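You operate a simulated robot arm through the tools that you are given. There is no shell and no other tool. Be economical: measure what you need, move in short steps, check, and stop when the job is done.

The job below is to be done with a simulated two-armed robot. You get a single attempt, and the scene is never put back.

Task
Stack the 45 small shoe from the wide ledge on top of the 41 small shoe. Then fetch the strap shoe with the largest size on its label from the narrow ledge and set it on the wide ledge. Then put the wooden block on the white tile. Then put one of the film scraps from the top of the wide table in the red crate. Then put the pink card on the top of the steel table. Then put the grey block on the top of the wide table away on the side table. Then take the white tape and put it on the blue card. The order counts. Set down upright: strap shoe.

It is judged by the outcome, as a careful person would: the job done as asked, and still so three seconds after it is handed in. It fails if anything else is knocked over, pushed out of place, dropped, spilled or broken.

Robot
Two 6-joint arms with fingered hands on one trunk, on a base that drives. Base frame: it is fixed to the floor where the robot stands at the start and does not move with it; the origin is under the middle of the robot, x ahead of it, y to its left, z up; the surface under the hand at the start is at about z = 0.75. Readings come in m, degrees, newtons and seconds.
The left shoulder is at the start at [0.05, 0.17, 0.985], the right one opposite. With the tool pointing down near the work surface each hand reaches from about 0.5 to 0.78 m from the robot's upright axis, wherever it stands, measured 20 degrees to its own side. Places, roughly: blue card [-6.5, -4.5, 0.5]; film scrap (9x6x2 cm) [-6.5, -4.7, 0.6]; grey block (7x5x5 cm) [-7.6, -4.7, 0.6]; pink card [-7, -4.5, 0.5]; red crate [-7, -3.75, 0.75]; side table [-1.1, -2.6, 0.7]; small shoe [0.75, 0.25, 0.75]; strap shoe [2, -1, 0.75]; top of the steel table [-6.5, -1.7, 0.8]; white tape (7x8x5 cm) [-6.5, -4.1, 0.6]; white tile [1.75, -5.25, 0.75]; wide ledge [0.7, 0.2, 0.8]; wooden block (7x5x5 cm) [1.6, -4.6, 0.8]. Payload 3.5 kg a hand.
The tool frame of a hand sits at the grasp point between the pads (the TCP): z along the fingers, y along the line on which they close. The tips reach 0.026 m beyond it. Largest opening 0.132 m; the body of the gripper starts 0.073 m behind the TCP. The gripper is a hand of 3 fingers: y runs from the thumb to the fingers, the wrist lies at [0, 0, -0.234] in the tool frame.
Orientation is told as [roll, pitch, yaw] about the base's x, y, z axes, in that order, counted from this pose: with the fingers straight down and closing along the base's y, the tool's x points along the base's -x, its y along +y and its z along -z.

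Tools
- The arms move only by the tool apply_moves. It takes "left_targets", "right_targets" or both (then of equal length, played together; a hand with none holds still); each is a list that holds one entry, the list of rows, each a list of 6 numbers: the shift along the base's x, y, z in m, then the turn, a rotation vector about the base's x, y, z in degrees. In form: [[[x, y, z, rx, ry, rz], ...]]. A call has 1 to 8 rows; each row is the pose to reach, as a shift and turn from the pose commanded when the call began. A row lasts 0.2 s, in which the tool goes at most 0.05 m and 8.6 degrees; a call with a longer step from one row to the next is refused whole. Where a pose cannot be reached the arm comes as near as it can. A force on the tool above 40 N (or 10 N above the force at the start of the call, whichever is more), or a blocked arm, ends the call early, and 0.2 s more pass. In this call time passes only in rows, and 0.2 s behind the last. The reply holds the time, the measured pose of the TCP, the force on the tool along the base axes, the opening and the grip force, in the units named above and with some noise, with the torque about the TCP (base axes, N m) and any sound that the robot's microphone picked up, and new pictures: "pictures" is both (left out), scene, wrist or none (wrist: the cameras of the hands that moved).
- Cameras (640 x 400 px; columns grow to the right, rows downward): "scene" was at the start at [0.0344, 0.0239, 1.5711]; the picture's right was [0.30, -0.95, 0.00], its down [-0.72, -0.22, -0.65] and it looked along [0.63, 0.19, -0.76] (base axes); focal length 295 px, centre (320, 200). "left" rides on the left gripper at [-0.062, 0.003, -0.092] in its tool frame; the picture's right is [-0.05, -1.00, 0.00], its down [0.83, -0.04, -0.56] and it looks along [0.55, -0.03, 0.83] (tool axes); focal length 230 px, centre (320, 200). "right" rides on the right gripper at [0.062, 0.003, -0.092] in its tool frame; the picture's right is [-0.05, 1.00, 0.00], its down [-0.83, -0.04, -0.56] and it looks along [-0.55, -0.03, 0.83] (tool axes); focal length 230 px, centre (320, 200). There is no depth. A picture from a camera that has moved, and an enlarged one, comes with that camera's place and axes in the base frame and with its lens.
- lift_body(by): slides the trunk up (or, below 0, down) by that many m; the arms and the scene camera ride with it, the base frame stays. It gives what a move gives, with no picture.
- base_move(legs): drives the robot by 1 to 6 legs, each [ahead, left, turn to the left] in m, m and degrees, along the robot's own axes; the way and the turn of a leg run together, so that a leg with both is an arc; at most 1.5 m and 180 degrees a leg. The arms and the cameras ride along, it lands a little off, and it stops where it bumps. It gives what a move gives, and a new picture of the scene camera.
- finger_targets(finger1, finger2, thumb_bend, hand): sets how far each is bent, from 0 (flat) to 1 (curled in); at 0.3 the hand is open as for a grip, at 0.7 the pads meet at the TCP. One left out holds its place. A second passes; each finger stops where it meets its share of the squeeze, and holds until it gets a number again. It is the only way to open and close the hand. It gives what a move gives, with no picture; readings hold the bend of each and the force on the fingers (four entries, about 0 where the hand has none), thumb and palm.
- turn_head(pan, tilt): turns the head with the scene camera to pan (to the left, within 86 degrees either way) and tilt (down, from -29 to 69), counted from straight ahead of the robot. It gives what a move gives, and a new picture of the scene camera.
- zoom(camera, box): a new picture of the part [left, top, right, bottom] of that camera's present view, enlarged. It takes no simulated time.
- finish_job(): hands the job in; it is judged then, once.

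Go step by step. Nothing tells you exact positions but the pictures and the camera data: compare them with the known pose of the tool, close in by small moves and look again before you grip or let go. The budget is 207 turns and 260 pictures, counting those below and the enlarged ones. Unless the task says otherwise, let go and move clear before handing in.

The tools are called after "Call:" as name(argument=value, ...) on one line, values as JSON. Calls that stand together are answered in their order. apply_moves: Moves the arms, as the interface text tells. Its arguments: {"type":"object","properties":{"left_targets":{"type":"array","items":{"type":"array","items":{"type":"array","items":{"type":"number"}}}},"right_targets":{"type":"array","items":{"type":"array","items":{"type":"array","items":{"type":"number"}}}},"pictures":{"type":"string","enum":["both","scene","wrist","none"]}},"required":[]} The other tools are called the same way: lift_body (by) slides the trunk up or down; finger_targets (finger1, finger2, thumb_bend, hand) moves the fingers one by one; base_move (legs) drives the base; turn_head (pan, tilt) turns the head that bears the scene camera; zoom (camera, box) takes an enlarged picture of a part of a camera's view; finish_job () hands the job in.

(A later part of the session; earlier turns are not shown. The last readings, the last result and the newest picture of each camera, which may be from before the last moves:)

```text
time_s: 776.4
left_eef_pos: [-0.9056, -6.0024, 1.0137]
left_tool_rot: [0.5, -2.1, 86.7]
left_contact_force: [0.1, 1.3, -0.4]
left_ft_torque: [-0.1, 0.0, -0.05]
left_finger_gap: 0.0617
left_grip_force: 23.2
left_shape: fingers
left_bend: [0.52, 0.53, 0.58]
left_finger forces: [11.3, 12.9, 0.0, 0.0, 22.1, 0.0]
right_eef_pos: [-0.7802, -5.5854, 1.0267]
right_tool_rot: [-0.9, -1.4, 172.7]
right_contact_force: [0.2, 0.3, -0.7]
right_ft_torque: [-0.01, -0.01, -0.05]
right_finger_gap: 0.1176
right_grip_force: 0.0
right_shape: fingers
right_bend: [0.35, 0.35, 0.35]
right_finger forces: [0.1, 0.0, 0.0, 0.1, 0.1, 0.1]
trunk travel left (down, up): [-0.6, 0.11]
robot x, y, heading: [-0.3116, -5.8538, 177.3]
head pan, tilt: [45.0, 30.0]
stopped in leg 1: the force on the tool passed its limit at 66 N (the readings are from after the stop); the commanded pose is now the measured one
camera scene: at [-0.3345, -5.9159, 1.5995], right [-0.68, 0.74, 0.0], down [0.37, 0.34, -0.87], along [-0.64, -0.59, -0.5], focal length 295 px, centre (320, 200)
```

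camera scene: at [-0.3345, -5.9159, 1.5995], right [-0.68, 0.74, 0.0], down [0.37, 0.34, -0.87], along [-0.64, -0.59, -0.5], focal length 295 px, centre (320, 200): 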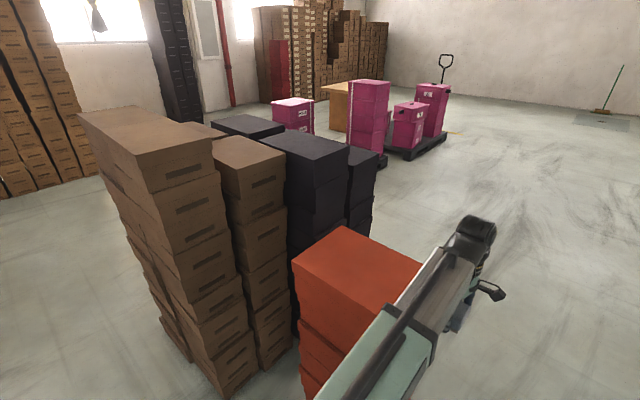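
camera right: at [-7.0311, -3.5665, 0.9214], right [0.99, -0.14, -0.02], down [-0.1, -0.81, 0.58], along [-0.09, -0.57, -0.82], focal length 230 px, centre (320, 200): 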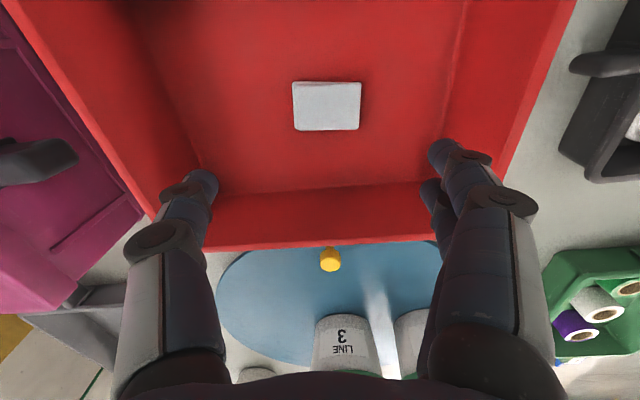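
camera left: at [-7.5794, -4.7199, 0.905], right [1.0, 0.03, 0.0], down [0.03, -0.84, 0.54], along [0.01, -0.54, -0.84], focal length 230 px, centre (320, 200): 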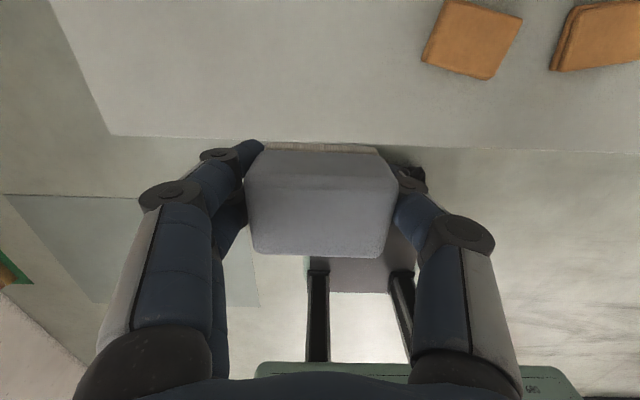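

I drove the wrong way sideways and touched the orange stack with the hand. I back away north and check it.

Call:
base_move(legs=[[0, -0.8, 0]])

Call:
zoom(camera="scene", box=[120, 120, 360, 400])

```text
time_s: 780.7
left_eef_pos: [-0.8724, -5.2007, 1.0115]
left_tool_rot: [0.3, -2.2, 87.3]
left_contact_force: [0.3, -0.2, -0.3]
left_ft_torque: [0.0, 0.02, -0.01]
left_finger_gap: 0.0617
left_grip_force: 22.4
left_shape: fingers
left_bend: [0.52, 0.53, 0.58]
left_finger forces: [11.4, 11.3, 0.0, 0.1, 22.0, 0.0]
right_eef_pos: [-0.7502, -4.7837, 1.0281]
right_tool_rot: [-1.0, -1.5, 173.3]
right_contact_force: [-0.8, 0.1, 0.7]
right_ft_torque: [-0.04, 0.02, -0.02]
right_finger_gap: 0.1177
right_grip_force: 0.1
right_shape: fingers
right_bend: [0.35, 0.35, 0.35]
right_finger forces: [0.0, 0.1, 0.0, 0.0, 0.0, 0.0]
trunk travel left (down, up): [-0.6, 0.11]
robot x, y, heading: [-0.2764, -5.0433, 178.1]
head pan, tilt: [45.0, 30.0]
camera scene: at [-0.3021, -5.1096, 1.5995], right [-0.68, 0.73, 0.0], down [0.37, 0.34, -0.87], along [-0.63, -0.59, -0.5], focal length 295 px, centre (320, 200)
```

scene: 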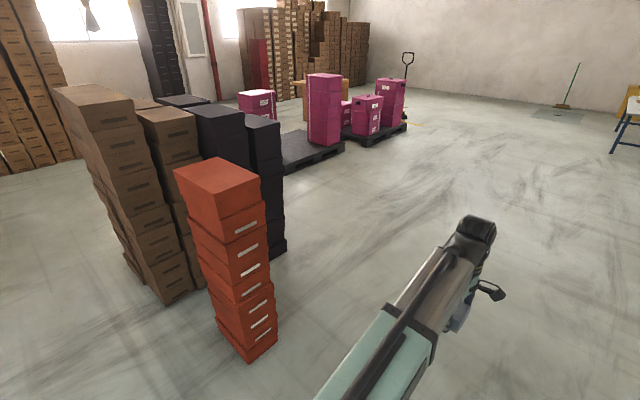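

```text
1.43 times, centred on (240, 260) of scene
camera zoom: at [-0.3021, -5.1096, 1.5995], right [-0.68, 0.73, 0.0], down [0.37, 0.34, -0.87], along [-0.63, -0.59, -0.5], focal length 421 px, centre (434, 114)
```

zoom: 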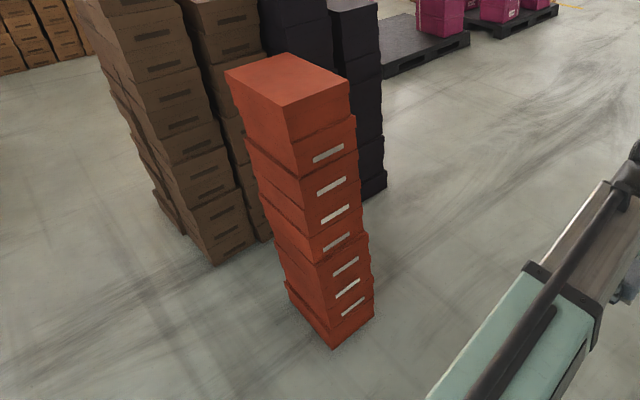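

The stack looks unchanged. Now I strafe the right way, north along the corridor, to the side table.

Call:
base_move(legs=[[0, -1.4, 1.5]])

Call:
turn_head(pan=-5, tilt=48)

```text
time_s: 787.7
left_eef_pos: [-0.855, -3.8429, 1.0117]
left_tool_rot: [0.4, -2.3, 90.3]
left_contact_force: [0.1, 0.9, -1.1]
left_ft_torque: [0.01, -0.04, 0.0]
left_finger_gap: 0.0615
left_grip_force: 22.7
left_shape: fingers
left_bend: [0.52, 0.53, 0.58]
left_finger forces: [11.5, 11.4, 0.0, 0.0, 22.0, 0.0]
right_eef_pos: [-0.7526, -3.4175, 1.0283]
right_tool_rot: [-0.8, -1.5, 176.3]
right_contact_force: [0.9, 0.0, -0.3]
right_ft_torque: [0.02, 0.0, -0.01]
right_finger_gap: 0.1176
right_grip_force: 0.1
right_shape: fingers
right_bend: [0.35, 0.35, 0.35]
right_finger forces: [0.0, 0.0, 0.0, 0.0, 0.0, 0.1]
trunk travel left (down, up): [-0.6, 0.11]
robot x, y, heading: [-0.2645, -3.6568, -178.5]
head pan, tilt: [45.0, 30.0]
camera scene: at [-0.2879, -3.7202, 1.5995], right [-0.72, 0.69, 0.0], down [0.35, 0.36, -0.87], along [-0.6, -0.62, -0.5], focal length 295 px, centre (320, 200)
```

scene: 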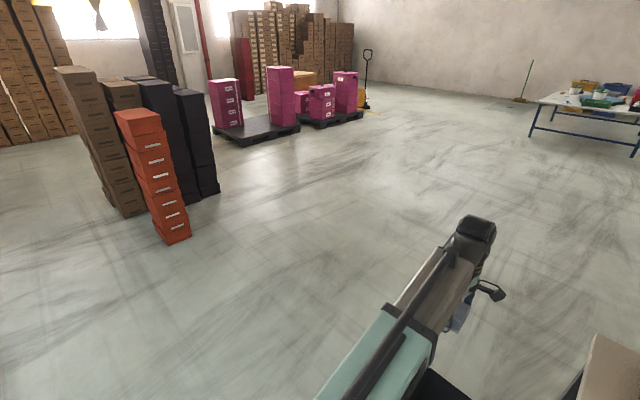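

```text
time_s: 788.9
left_eef_pos: [-0.8537, -3.8433, 1.0121]
left_tool_rot: [0.3, -2.2, 90.3]
left_contact_force: [0.6, -0.4, -0.7]
left_ft_torque: [0.05, 0.02, 0.0]
left_finger_gap: 0.0619
left_grip_force: 22.3
left_shape: fingers
left_bend: [0.52, 0.53, 0.58]
left_finger forces: [11.3, 11.4, 0.1, 0.0, 22.1, 0.0]
right_eef_pos: [-0.7539, -3.4193, 1.029]
right_tool_rot: [-0.9, -1.4, 176.3]
right_contact_force: [-0.3, -0.1, 0.0]
right_ft_torque: [0.04, -0.03, -0.01]
right_finger_gap: 0.1177
right_grip_force: 0.0
right_shape: fingers
right_bend: [0.35, 0.35, 0.35]
right_finger forces: [0.0, 0.0, 0.0, 0.0, 0.0, 0.1]
trunk travel left (down, up): [-0.6, 0.11]
robot x, y, heading: [-0.2649, -3.6592, -178.8]
head pan, tilt: [-5.0, 48.0]
camera scene: at [-0.3038, -3.65, 1.5727], right [0.07, 1.0, 0.0], down [0.74, -0.05, -0.67], along [-0.67, 0.05, -0.74], focal length 295 px, centre (320, 200)
```

scene: 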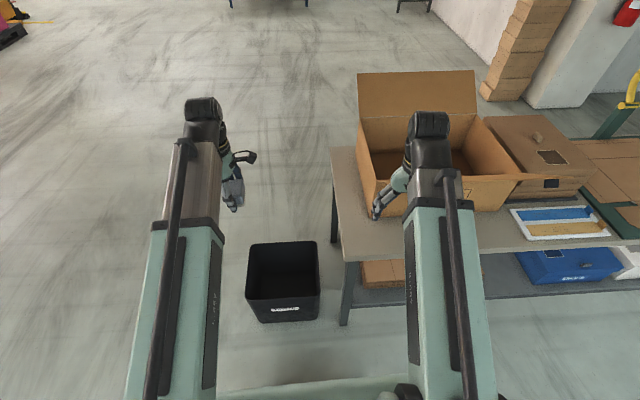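

The bare south-east corner is clearly visible; target about [-0.895, -3.46]. I shift north by 0.3 m and aim the hand.

Call:
apply_moves(right_targets=[[[0.03, 0.02, 0.02, 0, 0, 0], [0.06, 0.04, 0.04, 0, 0, 0], [0.08, 0.05, 0.06, 0, 0, 0]]], pictures="none")

Call:
base_move(legs=[[0, -0.3, 0]])

Call:
apply_moves(left_targets=[[[-0.015, 0.03, -0.01, 0, 0, 0], [-0.03, 0.06, -0.03, 0, 0, 0], [-0.04, 0.08, -0.07, 0, 0, 0], [-0.04, 0.08, -0.11, 0, 0, 0], [-0.04, 0.08, -0.15, 0, 0, 0]]], pictures="wrist")

```text
time_s: 789.7
left_eef_pos: [-0.8551, -3.843, 1.0133]
left_tool_rot: [0.4, -2.2, 90.3]
left_contact_force: [0.2, 0.2, -1.2]
left_ft_torque: [0.02, 0.0, 0.01]
left_finger_gap: 0.0615
left_grip_force: 22.5
left_shape: fingers
left_bend: [0.52, 0.53, 0.58]
left_finger forces: [11.4, 11.4, 0.0, 0.0, 22.1, 0.0]
right_eef_pos: [-0.6882, -3.363, 1.0768]
right_tool_rot: [-0.9, -1.7, 176.3]
right_contact_force: [-0.8, 0.2, 0.9]
right_ft_torque: [-0.02, -0.01, 0.0]
right_finger_gap: 0.1176
right_grip_force: 0.1
right_shape: fingers
right_bend: [0.35, 0.35, 0.35]
right_finger forces: [0.1, 0.0, 0.1, 0.1, 0.0, 0.0]
right hand out of reach, approached as far as the arm can: row 3
trunk travel left (down, up): [-0.6, 0.11]
robot x, y, heading: [-0.2656, -3.6581, -178.7]
head pan, tilt: [-5.0, 48.0]
```

```text
time_s: 791.8
left_eef_pos: [-0.8602, -3.5261, 1.0128]
left_tool_rot: [0.4, -2.1, 90.2]
left_contact_force: [-1.2, 0.5, -0.9]
left_ft_torque: [-0.05, 0.0, 0.02]
left_finger_gap: 0.0618
left_grip_force: 22.4
left_shape: fingers
left_bend: [0.52, 0.53, 0.58]
left_finger forces: [11.4, 11.4, 0.0, 0.0, 22.1, 0.1]
right_eef_pos: [-0.6934, -3.0457, 1.0765]
right_tool_rot: [-1.0, -1.6, 176.1]
right_contact_force: [0.1, -0.4, -0.4]
right_ft_torque: [-0.01, -0.01, 0.01]
right_finger_gap: 0.1179
right_grip_force: 0.2
right_shape: fingers
right_bend: [0.35, 0.35, 0.35]
right_finger forces: [0.0, 0.1, 0.0, 0.1, 0.0, 0.0]
trunk travel left (down, up): [-0.6, 0.11]
robot x, y, heading: [-0.2668, -3.3451, -179.0]
head pan, tilt: [-5.0, 48.0]
camera scene: at [-0.3094, -3.3334, 1.5726], right [0.07, 1.0, 0.0], down [0.74, -0.05, -0.67], along [-0.67, 0.05, -0.74], focal length 295 px, centre (320, 200)
```

scene: 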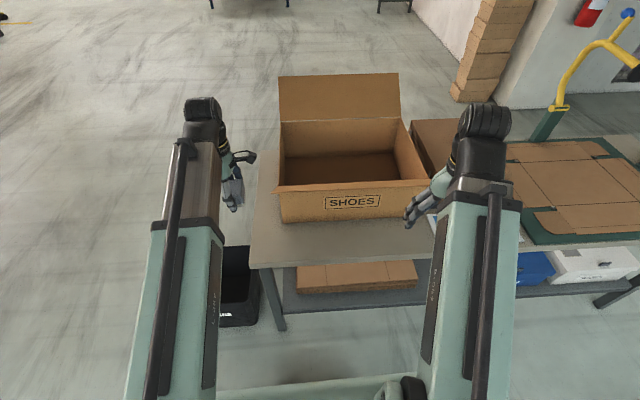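

```text
time_s: 793.0
left_eef_pos: [-0.9072, -3.4436, 0.8749]
left_tool_rot: [1.2, -2.6, 90.6]
left_contact_force: [-0.9, -0.1, 6.0]
left_ft_torque: [0.45, -0.12, 0.07]
left_finger_gap: 0.0611
left_grip_force: 22.3
left_shape: fingers
left_bend: [0.53, 0.53, 0.58]
left_finger forces: [11.6, 10.9, 0.1, 0.0, 21.8, 0.4]
right_eef_pos: [-0.6934, -3.0473, 1.0768]
right_tool_rot: [-1.0, -1.7, 176.3]
right_contact_force: [0.8, -0.5, 0.5]
right_ft_torque: [0.03, -0.01, 0.02]
right_finger_gap: 0.1178
right_grip_force: 0.1
right_shape: fingers
right_bend: [0.35, 0.35, 0.35]
right_finger forces: [0.0, 0.0, 0.0, 0.0, 0.1, 0.0]
trunk travel left (down, up): [-0.6, 0.11]
robot x, y, heading: [-0.2736, -3.3389, -179.0]
head pan, tilt: [-5.0, 48.0]
stopped in row 5 (left hand): the force on the tool passed its limit at 68 N (the readings are from after the stop); the commanded pose is now the measured one
camera left: at [-0.9091, -3.3863, 0.9689], right [1.0, 0.06, -0.02], down [0.06, -0.85, 0.52], along [0.02, -0.52, -0.86], focal length 230 px, centre (320, 200)
```

left: 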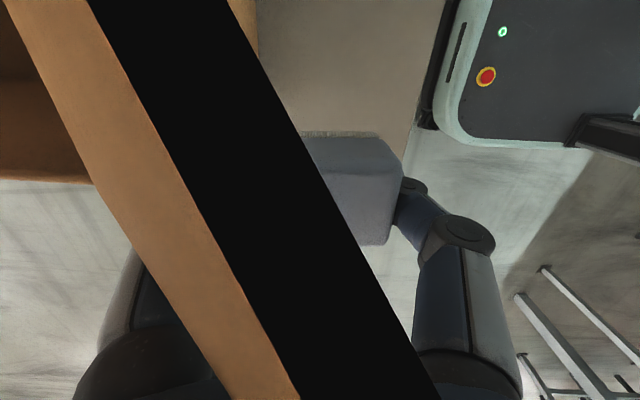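

The hand touched the carton's corner. I go straight up gently and check.

Call:
apply_moves(left_targets=[[[0, 0, 0.03, 0, 0, 0], [0.01, -0.01, 0.07, 0, 0, 0], [0.02, -0.03, 0.11, 0, 0, 0], [0.03, -0.05, 0.13, 0, 0, 0]]], pictures="both")

```text
time_s: 794.0
left_eef_pos: [-0.8748, -3.4939, 1.0013]
left_tool_rot: [1.3, -2.6, 90.6]
left_contact_force: [-0.9, 0.6, -0.9]
left_ft_torque: [-0.02, 0.0, -0.01]
left_finger_gap: 0.0615
left_grip_force: 21.8
left_shape: fingers
left_bend: [0.53, 0.53, 0.58]
left_finger forces: [11.5, 10.8, 0.1, 0.0, 21.5, 0.1]
right_eef_pos: [-0.6936, -3.0477, 1.0769]
right_tool_rot: [-1.0, -1.7, 176.2]
right_contact_force: [0.4, 0.6, 0.2]
right_ft_torque: [0.0, 0.02, 0.01]
right_finger_gap: 0.1178
right_grip_force: 0.1
right_shape: fingers
right_bend: [0.35, 0.35, 0.35]
right_finger forces: [0.1, 0.0, 0.0, 0.1, 0.0, 0.0]
trunk travel left (down, up): [-0.6, 0.11]
robot x, y, heading: [-0.2698, -3.3418, -179.2]
head pan, tilt: [-5.0, 48.0]
camera scene: at [-0.3094, -3.3347, 1.5726], right [0.07, 1.0, 0.0], down [0.74, -0.05, -0.67], along [-0.67, 0.05, -0.74], focal length 295 px, centre (320, 200)
camera left: at [-0.8772, -3.4366, 1.0954], right [1.0, 0.06, -0.02], down [0.06, -0.85, 0.52], along [0.02, -0.52, -0.86], focal length 230 px, centre (320, 200)
```

scene: 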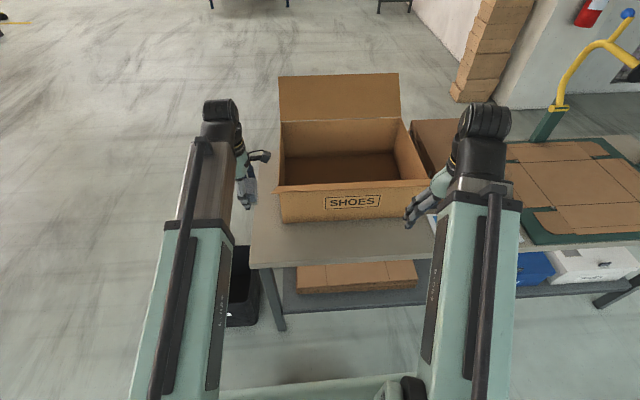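
left: 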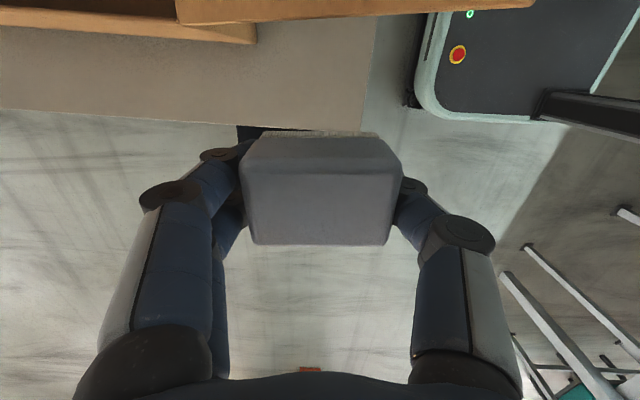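

The carton has not moved; its east flap slopes up over part of the corner. I tilt the hand 12° away from it and put the block nearer the south edge, around [-0.865, -3.495].

Call:
apply_moves(left_targets=[[[0.005, -0.003, 0, 4, 0, 0], [0.01, -0.005, 0, 8, 2, 0], [0.01, -0.005, 0, 12, 2, 0], [0.01, -0.005, -0.04, 12, 2, 0], [0.01, -0.005, -0.08, 12, 2, 0], [0.01, -0.005, -0.12, 12, 2, 0]]], pictures="wrist")

```text
time_s: 795.4
left_eef_pos: [-0.8656, -3.4986, 0.8833]
left_tool_rot: [3.2, -14.7, 90.3]
left_contact_force: [-0.1, 0.0, -1.5]
left_ft_torque: [-0.03, 0.02, -0.01]
left_finger_gap: 0.0615
left_grip_force: 21.2
left_shape: fingers
left_bend: [0.53, 0.53, 0.58]
left_finger forces: [11.5, 10.7, 0.0, 0.0, 21.3, 0.0]
right_eef_pos: [-0.694, -3.0469, 1.0764]
right_tool_rot: [-1.0, -1.7, 176.2]
right_contact_force: [0.3, 0.6, -0.1]
right_ft_torque: [0.0, 0.02, 0.01]
right_finger_gap: 0.1178
right_grip_force: 0.1
right_shape: fingers
right_bend: [0.35, 0.35, 0.35]
right_finger forces: [0.0, 0.0, 0.0, 0.1, 0.0, 0.1]
trunk travel left (down, up): [-0.6, 0.11]
robot x, y, heading: [-0.2747, -3.3399, -179.0]
head pan, tilt: [-5.0, 48.0]
camera left: at [-0.8651, -3.4619, 0.9875], right [1.0, 0.07, -0.04], down [0.08, -0.94, 0.32], along [-0.02, -0.33, -0.95], focal length 230 px, centre (320, 200)
```

left: 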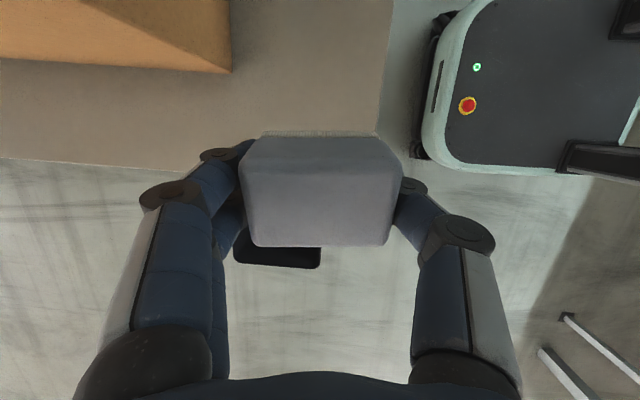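

Call:
apply_moves(left_targets=[[[0, 0.005, -0.04, 0, 0, 0], [0, 0.008, -0.08, 0, 0, 0], [0, 0.01, -0.105, 0, 0, 0], [0, 0.01, -0.115, 0, 0, 0], [0, 0.01, -0.122, 0, 0, 0]]], pictures="none")

```text
time_s: 796.6
left_eef_pos: [-0.8699, -3.4897, 0.7614]
left_tool_rot: [3.1, -14.6, 90.4]
left_contact_force: [0.0, 0.6, -0.9]
left_ft_torque: [-0.02, -0.02, -0.01]
left_finger_gap: 0.0611
left_grip_force: 21.4
left_shape: fingers
left_bend: [0.53, 0.53, 0.58]
left_finger forces: [11.3, 10.6, 0.1, 0.0, 21.1, 0.1]
right_eef_pos: [-0.6921, -3.0463, 1.0763]
right_tool_rot: [-1.0, -1.7, 176.2]
right_contact_force: [0.3, -0.1, 0.7]
right_ft_torque: [-0.02, -0.01, 0.0]
right_finger_gap: 0.1176
right_grip_force: 0.0
right_shape: fingers
right_bend: [0.35, 0.35, 0.35]
right_finger forces: [0.0, 0.1, 0.0, 0.1, 0.0, 0.1]
trunk travel left (down, up): [-0.6, 0.11]
robot x, y, heading: [-0.2733, -3.3433, -179.1]
head pan, tilt: [-5.0, 48.0]
```

Call:
apply_moves(left_targets=[[[0, 0, -0.005, 0, 0, 0], [0, 0, -0.01, -3, 0, 0], [0, 0, -0.015, -6, 0, 0], [0, 0, -0.02, -6, 0, 0], [0, 0, -0.025, -6, 0, 0], [0, 0, -0.03, -6, 0, 0]]], pictures="wrist")

```text
time_s: 797.4
left_eef_pos: [-0.8679, -3.4862, 0.7535]
left_tool_rot: [3.6, -9.6, 90.4]
left_contact_force: [2.2, 1.5, 25.8]
left_ft_torque: [0.05, -1.2, 0.04]
left_finger_gap: 0.0609
left_grip_force: 32.7
left_shape: fingers
left_bend: [0.53, 0.54, 0.6]
left_finger forces: [10.7, 10.4, 0.0, 0.0, 45.6, 0.0]
right_eef_pos: [-0.6919, -3.0474, 1.0779]
right_tool_rot: [-1.0, -1.8, 176.1]
right_contact_force: [0.8, -0.6, -0.5]
right_ft_torque: [0.02, -0.02, 0.01]
right_finger_gap: 0.1175
right_grip_force: 0.0
right_shape: fingers
right_bend: [0.35, 0.35, 0.35]
right_finger forces: [0.1, 0.0, 0.0, 0.1, 0.0, 0.0]
trunk travel left (down, up): [-0.6, 0.11]
robot x, y, heading: [-0.2735, -3.3437, -179.1]
head pan, tilt: [-5.0, 48.0]
stopped in row 4 (left hand): the force on the tool passed its limit at 46 N (the readings are from after the stop); the commanded pose is now the measured one
camera left: at [-0.866, -3.441, 0.8542], right [1.0, 0.07, -0.05], down [0.08, -0.91, 0.41], along [-0.02, -0.41, -0.91], focal length 230 px, centre (320, 200)
```

left: 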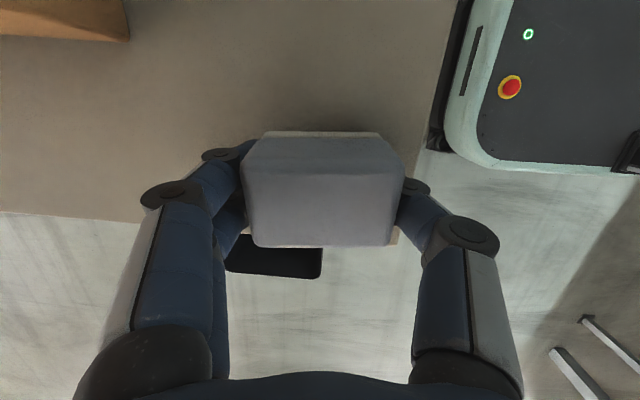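

On the table, with about 2 cm margin to the edge. I ease up and release.

Call:
apply_moves(left_targets=[[[0, 0, 0.003, 0, 0, 0]]], pictures="none")

Call:
finger_targets(hand="left", finger1=0.45, finger2=0.45, thumb_bend=0.5)

Call:
apply_moves(left_targets=[[[0, 0, 0.006, 0, 0, 0], [0, 0, 0.012, 0, 0, 0]]], pictures="none")

Call:
finger_targets(hand="left", finger1=0.35, finger2=0.35, thumb_bend=0.35)

Call:
zoom(camera="left", box=[0, 0, 640, 400])

```text
time_s: 797.8
left_eef_pos: [-0.8689, -3.4875, 0.7541]
left_tool_rot: [3.4, -9.4, 90.2]
left_contact_force: [-1.1, 1.6, 8.2]
left_ft_torque: [0.03, -0.28, 0.09]
left_finger_gap: 0.0609
left_grip_force: 25.8
left_shape: fingers
left_bend: [0.53, 0.54, 0.6]
left_finger forces: [11.1, 10.9, 0.0, 0.1, 29.6, 0.1]
right_eef_pos: [-0.6926, -3.0463, 1.0762]
right_tool_rot: [-1.1, -1.7, 176.3]
right_contact_force: [0.6, 0.2, 0.3]
right_ft_torque: [0.0, -0.02, -0.01]
right_finger_gap: 0.1179
right_grip_force: 0.2
right_shape: fingers
right_bend: [0.35, 0.35, 0.35]
right_finger forces: [0.1, 0.0, 0.0, 0.1, 0.1, 0.1]
trunk travel left (down, up): [-0.6, 0.11]
robot x, y, heading: [-0.2697, -3.3409, -179.0]
head pan, tilt: [-5.0, 48.0]
```

```text
time_s: 798.8
left_eef_pos: [-0.867, -3.4871, 0.7572]
left_tool_rot: [3.5, -9.4, 90.2]
left_contact_force: [-1.7, 0.6, 24.8]
left_ft_torque: [0.0, -1.03, 0.03]
left_finger_gap: 0.0741
left_grip_force: 12.5
left_shape: fingers
left_bend: [0.45, 0.45, 0.52]
left_finger forces: [0.0, 0.0, 0.0, 0.1, 24.6, 0.0]
right_eef_pos: [-0.6918, -3.0474, 1.0765]
right_tool_rot: [-1.0, -1.8, 176.2]
right_contact_force: [-0.6, -0.2, 0.8]
right_ft_torque: [0.0, 0.03, -0.02]
right_finger_gap: 0.1177
right_grip_force: 0.1
right_shape: fingers
right_bend: [0.35, 0.35, 0.35]
right_finger forces: [0.1, 0.0, 0.0, 0.1, 0.1, 0.0]
trunk travel left (down, up): [-0.6, 0.11]
robot x, y, heading: [-0.2694, -3.34, -178.9]
head pan, tilt: [-5.0, 48.0]
```

```text
time_s: 799.4
left_eef_pos: [-0.8697, -3.4876, 0.7666]
left_tool_rot: [3.4, -9.4, 90.3]
left_contact_force: [0.0, 0.1, 0.3]
left_ft_torque: [0.0, -0.02, -0.05]
left_finger_gap: 0.0757
left_grip_force: 0.0
left_shape: fingers
left_bend: [0.45, 0.45, 0.5]
left_finger forces: [0.0, 0.0, 0.0, 0.0, 0.0, 0.0]
right_eef_pos: [-0.6935, -3.0476, 1.0771]
right_tool_rot: [-0.9, -1.7, 176.2]
right_contact_force: [-0.4, 0.7, 0.0]
right_ft_torque: [-0.01, 0.01, 0.01]
right_finger_gap: 0.1177
right_grip_force: 0.0
right_shape: fingers
right_bend: [0.35, 0.35, 0.35]
right_finger forces: [0.0, 0.0, 0.1, 0.0, 0.1, 0.1]
trunk travel left (down, up): [-0.6, 0.11]
robot x, y, heading: [-0.2706, -3.341, -179.2]
head pan, tilt: [-5.0, 48.0]
```

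```text
time_s: 800.4
left_eef_pos: [-0.8697, -3.4876, 0.7665]
left_tool_rot: [3.5, -9.3, 90.3]
left_contact_force: [-0.5, -0.4, -0.9]
left_ft_torque: [0.02, 0.0, 0.0]
left_finger_gap: 0.1174
left_grip_force: 0.0
left_shape: fingers
left_bend: [0.35, 0.35, 0.35]
left_finger forces: [0.0, 0.1, 0.0, 0.2, 0.0, 0.0]
right_eef_pos: [-0.6938, -3.0466, 1.077]
right_tool_rot: [-1.0, -1.7, 176.1]
right_contact_force: [1.2, -0.1, -0.2]
right_ft_torque: [0.0, 0.0, -0.02]
right_finger_gap: 0.1178
right_grip_force: 0.1
right_shape: fingers
right_bend: [0.35, 0.35, 0.35]
right_finger forces: [0.0, 0.0, 0.0, 0.0, 0.1, 0.0]
trunk travel left (down, up): [-0.6, 0.11]
robot x, y, heading: [-0.2678, -3.3436, -178.9]
head pan, tilt: [-5.0, 48.0]
```

```text
1.00 times, centred on (320, 200) of left (not enlarged: the box is as wide or as high as the picture)
camera zoom: at [-0.8666, -3.4414, 0.8671], right [1.0, 0.07, -0.05], down [0.08, -0.91, 0.41], along [-0.02, -0.41, -0.91], focal length 230 px, centre (320, 200)
```

zoom: 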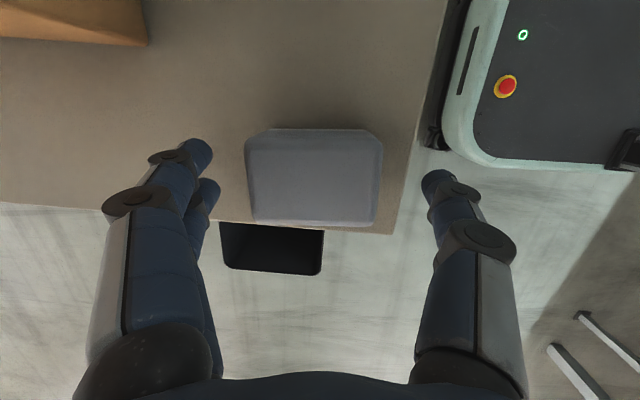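

The block lies flat on the side table. I withdraw upward and south, and straighten the hand.

Call:
apply_moves(left_targets=[[[0, -0.005, 0.03, 0, 0, 0], [0, -0.015, 0.07, 0, 0, 0], [0, -0.03, 0.11, 0, 0, 0], [0, -0.04, 0.15, 0, 0, 0], [0, -0.05, 0.19, 0, 0, 0], [0.0, -0.08, 0.23, 0, 0, 0], [0, -0.12, 0.25, -5, -2, 0], [0, -0.15, 0.26, -9, -3.5, 0]]], pictures="scene")

```text
time_s: 802.2
left_eef_pos: [-0.8682, -3.6395, 1.0255]
left_tool_rot: [-0.1, -0.5, 90.5]
left_contact_force: [0.0, 0.2, 0.4]
left_ft_torque: [0.02, -0.01, -0.03]
left_finger_gap: 0.1178
left_grip_force: 0.1
left_shape: fingers
left_bend: [0.35, 0.35, 0.35]
left_finger forces: [0.1, 0.0, 0.0, 0.0, 0.0, 0.0]
right_eef_pos: [-0.6934, -3.0479, 1.0763]
right_tool_rot: [-1.0, -1.7, 176.2]
right_contact_force: [0.9, 0.4, -0.4]
right_ft_torque: [0.02, 0.03, 0.01]
right_finger_gap: 0.1178
right_grip_force: 0.1
right_shape: fingers
right_bend: [0.35, 0.35, 0.35]
right_finger forces: [0.0, 0.0, 0.1, 0.0, 0.0, 0.0]
trunk travel left (down, up): [-0.6, 0.11]
robot x, y, heading: [-0.2702, -3.3419, -179.3]
head pan, tilt: [-5.0, 48.0]
camera scene: at [-0.3095, -3.3347, 1.5726], right [0.07, 1.0, 0.0], down [0.74, -0.05, -0.67], along [-0.67, 0.05, -0.74], focal length 295 px, centre (320, 200)
```

scene: 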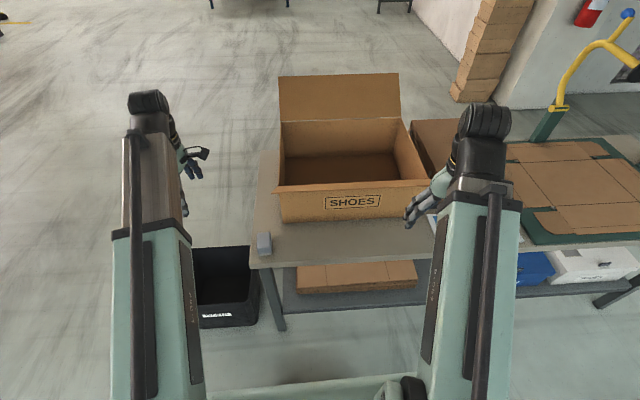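

The grey block stands on the side table corner, carton unmoved. Last: the white tape, in the green tray on the wide table. I drive back west.

Call:
base_move(legs=[[0, 1.3, 0], [1.45, 0, 0], [1.45, 0, 0], [1.45, 0, 0]])

Call:
turn_head(pan=0, tilt=35)

```text
time_s: 829.3
left_eef_pos: [-5.158, -5.1867, 1.0258]
left_tool_rot: [0.0, -0.4, 94.1]
left_contact_force: [0.5, 0.2, 0.4]
left_ft_torque: [-0.04, -0.01, 0.02]
left_finger_gap: 0.1175
left_grip_force: 0.1
left_shape: fingers
left_bend: [0.35, 0.35, 0.35]
left_finger forces: [0.2, 0.1, 0.0, 0.0, 0.0, 0.0]
right_eef_pos: [-5.02, -4.5854, 1.0769]
right_tool_rot: [-0.9, -1.7, 179.7]
right_contact_force: [0.6, -0.1, -0.1]
right_ft_torque: [-0.02, 0.01, 0.01]
right_finger_gap: 0.1177
right_grip_force: 0.1
right_shape: fingers
right_bend: [0.35, 0.35, 0.35]
right_finger forces: [0.0, 0.0, 0.1, 0.1, 0.1, 0.0]
trunk travel left (down, up): [-0.6, 0.11]
robot x, y, heading: [-4.5811, -4.8529, -175.6]
head pan, tilt: [-5.0, 48.0]
camera scene: at [-4.6197, -4.8492, 1.5726], right [0.01, 1.0, 0.0], down [0.74, -0.01, -0.67], along [-0.67, 0.01, -0.74], focal length 295 px, centre (320, 200)
```

scene: 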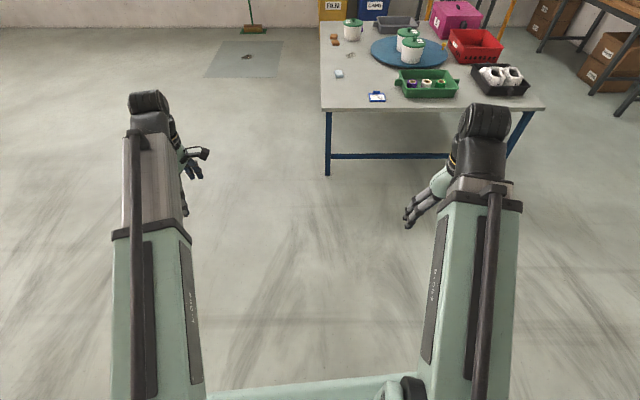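

```text
time_s: 830.1
left_eef_pos: [-5.1584, -5.1872, 1.0254]
left_tool_rot: [0.0, -0.4, 94.1]
left_contact_force: [0.2, 0.1, 0.3]
left_ft_torque: [0.01, 0.01, 0.03]
left_finger_gap: 0.1179
left_grip_force: 0.1
left_shape: fingers
left_bend: [0.35, 0.35, 0.35]
left_finger forces: [0.0, 0.0, 0.0, 0.0, 0.0, 0.0]
right_eef_pos: [-5.0192, -4.5859, 1.0766]
right_tool_rot: [-1.1, -1.7, 179.7]
right_contact_force: [0.2, 0.2, 0.7]
right_ft_torque: [0.04, 0.03, 0.01]
right_finger_gap: 0.1178
right_grip_force: 0.2
right_shape: fingers
right_bend: [0.35, 0.35, 0.35]
right_finger forces: [0.0, 0.1, 0.0, 0.0, 0.0, 0.0]
trunk travel left (down, up): [-0.6, 0.11]
robot x, y, heading: [-4.5828, -4.8542, -175.5]
head pan, tilt: [0.0, 35.0]
camera scene: at [-4.6284, -4.8568, 1.5916], right [-0.08, 1.0, 0.0], down [0.57, 0.04, -0.82], along [-0.82, -0.06, -0.57], focal length 295 px, centre (320, 200)
```

scene: 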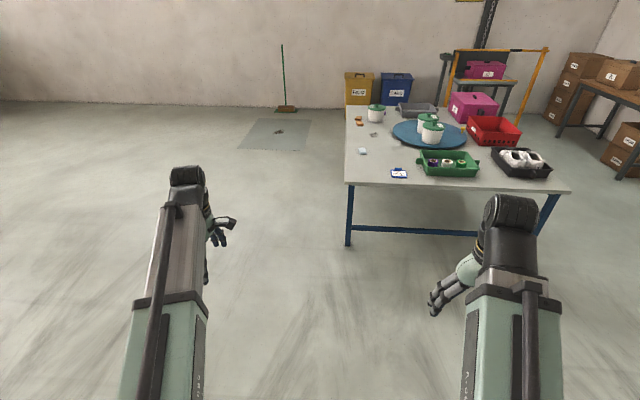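

Call:
base_move(legs=[[0, -0.88, -4.5], [0.95, 0, 0]])

```text
time_s: 839.3
left_eef_pos: [-6.1843, -4.2082, 1.0248]
left_tool_rot: [0.0, -0.4, 86.7]
left_contact_force: [-0.6, 1.2, 0.4]
left_ft_torque: [-0.03, -0.01, 0.02]
left_finger_gap: 0.1178
left_grip_force: 0.0
left_shape: fingers
left_bend: [0.35, 0.35, 0.35]
left_finger forces: [0.0, 0.0, 0.0, 0.1, 0.0, 0.0]
right_eef_pos: [-5.9688, -3.631, 1.0764]
right_tool_rot: [-1.1, -1.7, 172.3]
right_contact_force: [-0.2, -0.1, 0.7]
right_ft_torque: [0.05, 0.01, -0.03]
right_finger_gap: 0.1176
right_grip_force: 0.1
right_shape: fingers
right_bend: [0.35, 0.35, 0.35]
right_finger forces: [0.0, 0.1, 0.0, 0.0, 0.0, 0.0]
trunk travel left (down, up): [-0.6, 0.11]
robot x, y, heading: [-5.5676, -3.9554, 177.2]
head pan, tilt: [0.0, 35.0]
camera scene: at [-5.6166, -3.9494, 1.5916], right [0.05, 1.0, 0.0], down [0.57, -0.03, -0.82], along [-0.82, 0.04, -0.57], focal length 295 px, centre (320, 200)
```

scene: 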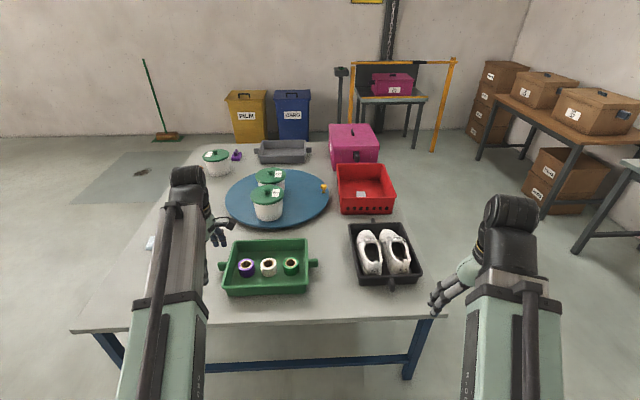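

White tape at about [-6.485, -4.126]. I move up to the table and lower the trunk.

Call:
base_move(legs=[[0.28, 0.02, 2.8]])

Call:
lift_body(by=-0.2)

Call:
finger_targets(hand="left", finger1=0.44, finger2=0.44, thumb_bend=0.44)

```text
time_s: 841.2
left_eef_pos: [-6.4519, -4.2525, 1.0244]
left_tool_rot: [-0.2, -0.3, 89.5]
left_contact_force: [0.2, 0.5, 0.4]
left_ft_torque: [0.02, 0.03, 0.01]
left_finger_gap: 0.1179
left_grip_force: 0.1
left_shape: fingers
left_bend: [0.35, 0.35, 0.35]
left_finger forces: [0.0, 0.0, 0.0, 0.1, 0.0, 0.0]
right_eef_pos: [-6.2666, -3.6635, 1.0756]
right_tool_rot: [-1.0, -1.8, 175.4]
right_contact_force: [0.2, -0.3, -0.5]
right_ft_torque: [-0.03, -0.03, 0.0]
right_finger_gap: 0.1177
right_grip_force: 0.1
right_shape: fingers
right_bend: [0.35, 0.35, 0.35]
right_finger forces: [0.1, 0.1, 0.0, 0.0, 0.1, 0.0]
trunk travel left (down, up): [-0.6, 0.11]
robot x, y, heading: [-5.8505, -3.9657, -179.9]
head pan, tilt: [0.0, 35.0]
camera scene: at [-5.8986, -3.9649, 1.5916], right [0.0, 1.0, 0.0], down [0.57, 0.0, -0.82], along [-0.82, 0.0, -0.57], focal length 295 px, centre (320, 200)
```

scene: 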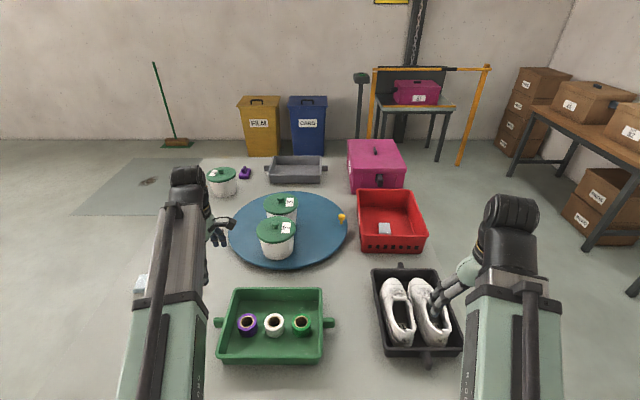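

```text
time_s: 843.4
left_eef_pos: [-6.4506, -4.2526, 0.8261]
left_tool_rot: [0.0, -0.4, 89.6]
left_contact_force: [0.1, 0.2, 0.1]
left_ft_torque: [-0.02, 0.02, 0.01]
left_finger_gap: 0.1178
left_grip_force: 0.0
left_shape: fingers
left_bend: [0.35, 0.35, 0.35]
left_finger forces: [0.1, 0.0, 0.0, 0.0, 0.0, 0.1]
right_eef_pos: [-6.2661, -3.6646, 0.8774]
right_tool_rot: [-1.1, -1.8, 175.3]
right_contact_force: [-0.2, -0.5, -0.2]
right_ft_torque: [0.01, 0.03, 0.01]
right_finger_gap: 0.1179
right_grip_force: 0.1
right_shape: fingers
right_bend: [0.35, 0.35, 0.35]
right_finger forces: [0.0, 0.1, 0.0, 0.0, 0.0, 0.0]
trunk travel left (down, up): [-0.4, 0.31]
robot x, y, heading: [-5.8484, -3.9672, -179.9]
head pan, tilt: [0.0, 35.0]
```

```text
time_s: 844.4
left_eef_pos: [-6.4513, -4.2527, 0.8262]
left_tool_rot: [-0.1, -0.4, 89.6]
left_contact_force: [0.5, -0.1, 0.2]
left_ft_torque: [-0.03, -0.01, -0.02]
left_finger_gap: 0.089
left_grip_force: 0.1
left_shape: fingers
left_bend: [0.44, 0.44, 0.44]
left_finger forces: [0.0, 0.1, 0.1, 0.0, 0.0, 0.0]
right_eef_pos: [-6.2657, -3.664, 0.8767]
right_tool_rot: [-1.1, -1.8, 175.4]
right_contact_force: [-0.1, 1.2, 0.6]
right_ft_torque: [0.0, 0.0, 0.01]
right_finger_gap: 0.1181
right_grip_force: 0.0
right_shape: fingers
right_bend: [0.35, 0.35, 0.35]
right_finger forces: [0.0, 0.1, 0.0, 0.0, 0.0, 0.0]
trunk travel left (down, up): [-0.4, 0.31]
robot x, y, heading: [-5.8475, -3.9668, -180.0]
head pan, tilt: [0.0, 35.0]
```

Call:
apply_moves(left_targets=[[[-0.013, 0.042, 0, 0, 0, 0], [-0.027, 0.085, 0, 0, 0, 0], [-0.04, 0.127, -0.02, 0, 0, 0], [-0.04, 0.127, -0.06, 0, 0, 0]]], pictures="wrist")

```text
time_s: 845.4
left_eef_pos: [-6.4926, -4.1243, 0.7651]
left_tool_rot: [0.0, -0.4, 89.6]
left_contact_force: [-0.1, -0.4, -0.4]
left_ft_torque: [-0.05, 0.01, 0.02]
left_finger_gap: 0.0885
left_grip_force: 0.1
left_shape: fingers
left_bend: [0.44, 0.44, 0.44]
left_finger forces: [0.0, 0.0, 0.1, 0.0, 0.0, 0.1]
right_eef_pos: [-6.2669, -3.6643, 0.8776]
right_tool_rot: [-1.0, -1.7, 175.3]
right_contact_force: [-0.3, -0.2, 0.0]
right_ft_torque: [-0.01, -0.01, 0.0]
right_finger_gap: 0.1177
right_grip_force: 0.1
right_shape: fingers
right_bend: [0.35, 0.35, 0.35]
right_finger forces: [0.0, 0.0, 0.0, 0.0, 0.0, 0.0]
trunk travel left (down, up): [-0.4, 0.31]
robot x, y, heading: [-5.8474, -3.9661, -180.0]
head pan, tilt: [0.0, 35.0]
camera left: at [-6.4958, -4.0631, 0.8561], right [1.0, 0.05, 0.0], down [0.04, -0.83, 0.55], along [0.03, -0.55, -0.84], focal length 230 px, centre (320, 200)
```

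left: 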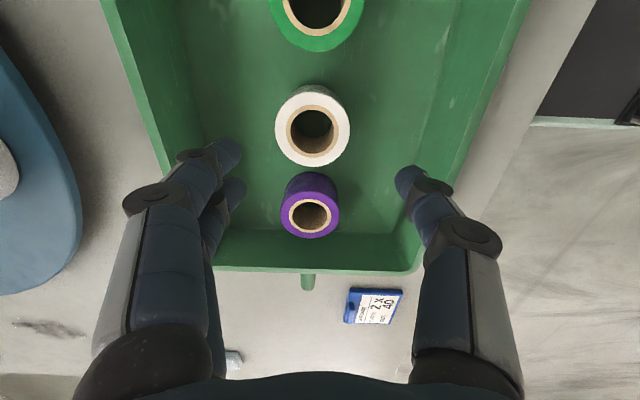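

Call:
apply_moves(left_targets=[[[-0.006, -0.003, -0.04, 0, 0, 0], [-0.006, -0.003, -0.075, 0, 0, 0], [-0.006, -0.003, -0.1, 0, 0, 0]]], pictures="wrist")

```text
time_s: 846.2
left_eef_pos: [-6.4982, -4.1304, 0.6665]
left_tool_rot: [0.0, -0.4, 89.6]
left_contact_force: [-0.1, 0.3, -0.1]
left_ft_torque: [-0.01, 0.02, -0.01]
left_finger_gap: 0.0886
left_grip_force: 0.0
left_shape: fingers
left_bend: [0.44, 0.44, 0.44]
left_finger forces: [0.0, 0.0, 0.0, 0.1, 0.1, 0.0]
right_eef_pos: [-6.2664, -3.664, 0.8761]
right_tool_rot: [-1.0, -1.6, 175.2]
right_contact_force: [-0.1, 0.9, 0.4]
right_ft_torque: [0.03, 0.0, -0.01]
right_finger_gap: 0.1179
right_grip_force: 0.1
right_shape: fingers
right_bend: [0.35, 0.35, 0.35]
right_finger forces: [0.0, 0.0, 0.0, 0.1, 0.0, 0.0]
trunk travel left (down, up): [-0.4, 0.31]
robot x, y, heading: [-5.849, -3.9623, -180.1]
head pan, tilt: [0.0, 35.0]
camera left: at [-6.5014, -4.0692, 0.7573], right [1.0, 0.04, 0.0], down [0.04, -0.83, 0.55], along [0.02, -0.55, -0.84], focal length 230 px, centre (320, 200)
```

left: 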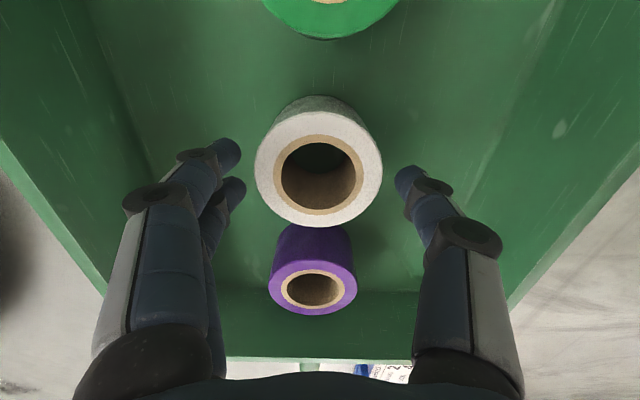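

Call:
apply_moves(left_targets=[[[0, 0.001, -0.015, 0, 0, 0], [0, 0.001, -0.028, 0, 0, 0]]], pictures="none")

Call:
finger_targets(hand="left", finger1=0.7, finger2=0.7, thumb_bend=0.7)

Call:
apply_moves(left_targets=[[[0, 0, 0.02, 0, 0, 0], [0, 0, 0.06, 0, 0, 0], [0, 0, 0.1, 0, 0, 0], [0, 0, 0.13, 0, 0, 0]]], pictures="both")

```text
time_s: 846.8
left_eef_pos: [-6.4978, -4.1281, 0.6376]
left_tool_rot: [0.0, -0.4, 89.5]
left_contact_force: [-0.3, 0.3, 0.3]
left_ft_torque: [-0.02, 0.01, 0.02]
left_finger_gap: 0.0886
left_grip_force: 0.0
left_shape: fingers
left_bend: [0.44, 0.44, 0.44]
left_finger forces: [0.0, 0.0, 0.1, 0.0, 0.1, 0.0]
right_eef_pos: [-6.2663, -3.6636, 0.8765]
right_tool_rot: [-1.0, -1.7, 175.2]
right_contact_force: [0.3, -0.2, -0.2]
right_ft_torque: [-0.01, 0.01, 0.0]
right_finger_gap: 0.1179
right_grip_force: 0.0
right_shape: fingers
right_bend: [0.35, 0.35, 0.35]
right_finger forces: [0.0, 0.1, 0.0, 0.0, 0.0, 0.0]
trunk travel left (down, up): [-0.4, 0.31]
robot x, y, heading: [-5.8473, -3.9654, -180.2]
head pan, tilt: [0.0, 35.0]
```

```text
time_s: 847.8
left_eef_pos: [-6.4971, -4.1287, 0.638]
left_tool_rot: [-0.1, -0.4, 89.5]
left_contact_force: [-0.3, -0.7, 1.5]
left_ft_torque: [-0.05, 0.11, 0.01]
left_finger_gap: 0.0638
left_grip_force: 21.3
left_shape: fingers
left_bend: [0.52, 0.52, 0.57]
left_finger forces: [10.6, 11.4, 0.0, 0.0, 20.4, 0.0]
right_eef_pos: [-6.2649, -3.6636, 0.8762]
right_tool_rot: [-1.0, -1.7, 175.3]
right_contact_force: [-0.2, 0.1, 0.5]
right_ft_torque: [0.0, 0.01, 0.0]
right_finger_gap: 0.1176
right_grip_force: 0.0
right_shape: fingers
right_bend: [0.35, 0.35, 0.35]
right_finger forces: [0.0, 0.0, 0.1, 0.0, 0.1, 0.1]
trunk travel left (down, up): [-0.4, 0.31]
robot x, y, heading: [-5.8504, -3.9667, -180.1]
head pan, tilt: [0.0, 35.0]
```

```text
time_s: 848.8
left_eef_pos: [-6.4959, -4.1274, 0.7686]
left_tool_rot: [0.0, -0.4, 89.6]
left_contact_force: [-0.1, 0.5, -1.2]
left_ft_torque: [0.02, -0.02, 0.0]
left_finger_gap: 0.0641
left_grip_force: 19.9
left_shape: fingers
left_bend: [0.52, 0.52, 0.57]
left_finger forces: [10.2, 9.9, 0.1, 0.0, 20.4, 0.1]
right_eef_pos: [-6.2666, -3.6646, 0.8763]
right_tool_rot: [-1.0, -1.8, 175.2]
right_contact_force: [0.1, -0.7, 0.5]
right_ft_torque: [0.01, -0.03, 0.02]
right_finger_gap: 0.1177
right_grip_force: 0.2
right_shape: fingers
right_bend: [0.35, 0.35, 0.35]
right_finger forces: [0.0, 0.0, 0.1, 0.0, 0.0, 0.0]
trunk travel left (down, up): [-0.4, 0.31]
robot x, y, heading: [-5.8514, -3.9691, -179.9]
head pan, tilt: [0.0, 35.0]
camera scene: at [-5.8973, -3.9648, 1.3916], right [0.0, 1.0, 0.0], down [0.57, 0.0, -0.82], along [-0.82, 0.0, -0.57], focal length 295 px, centre (320, 200)
camera left: at [-6.499, -4.0665, 0.8606], right [1.0, 0.04, 0.0], down [0.04, -0.83, 0.55], along [0.03, -0.55, -0.84], focal length 230 px, centre (320, 200)
```

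scene: 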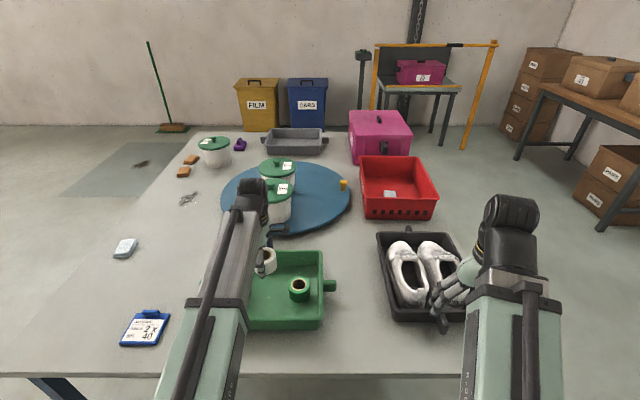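
left: 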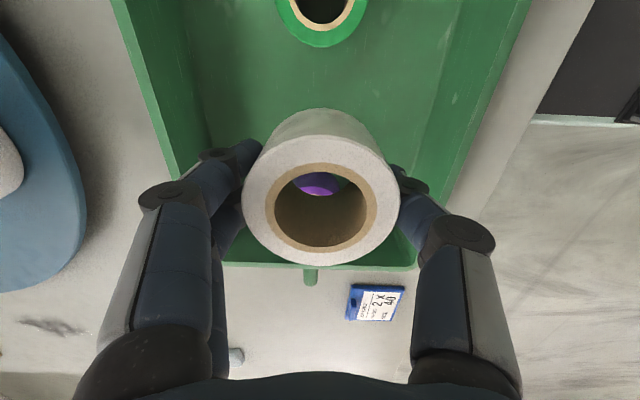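

Tape held. The blue card is at about [-6.37, -4.46]; I shift the base left and move over it.

Call:
base_move(legs=[[0, 0.31, 0]])

Call:
zoom(camera="left", box=[0, 0, 640, 400])

```text
time_s: 850.9
left_eef_pos: [-6.4951, -4.4389, 0.7686]
left_tool_rot: [0.0, -0.4, 89.5]
left_contact_force: [0.0, 0.4, -0.4]
left_ft_torque: [0.0, -0.05, 0.03]
left_finger_gap: 0.064
left_grip_force: 20.1
left_shape: fingers
left_bend: [0.52, 0.52, 0.57]
left_finger forces: [10.3, 9.9, 0.0, 0.0, 20.5, 0.0]
right_eef_pos: [-6.2667, -3.9756, 0.8769]
right_tool_rot: [-0.9, -1.7, 175.2]
right_contact_force: [0.0, -0.1, 0.6]
right_ft_torque: [0.0, 0.03, -0.02]
right_finger_gap: 0.1177
right_grip_force: 0.1
right_shape: fingers
right_bend: [0.35, 0.35, 0.35]
right_finger forces: [0.0, 0.1, 0.0, 0.0, 0.1, 0.0]
trunk travel left (down, up): [-0.4, 0.31]
robot x, y, heading: [-5.8449, -4.2778, 180.1]
head pan, tilt: [0.0, 35.0]
camera scene: at [-5.8974, -4.2772, 1.3917], right [0.0, 1.0, 0.0], down [0.57, 0.0, -0.82], along [-0.82, 0.0, -0.57], focal length 295 px, centre (320, 200)
```

scene: 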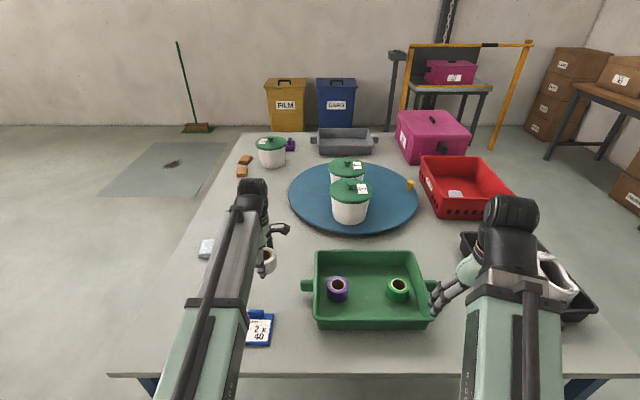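

```text
1.00 times, centred on (320, 200) of left (not enlarged: the box is as wide or as high as the picture)
camera zoom: at [-6.4993, -4.3783, 0.8604], right [1.0, 0.04, 0.0], down [0.04, -0.83, 0.55], along [0.02, -0.55, -0.84], focal length 230 px, centre (320, 200)
```

zoom: 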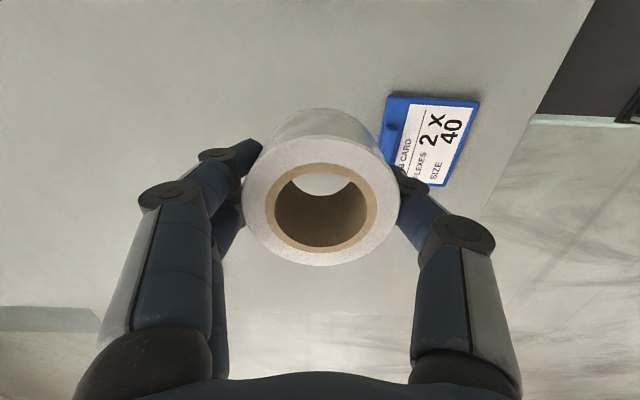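

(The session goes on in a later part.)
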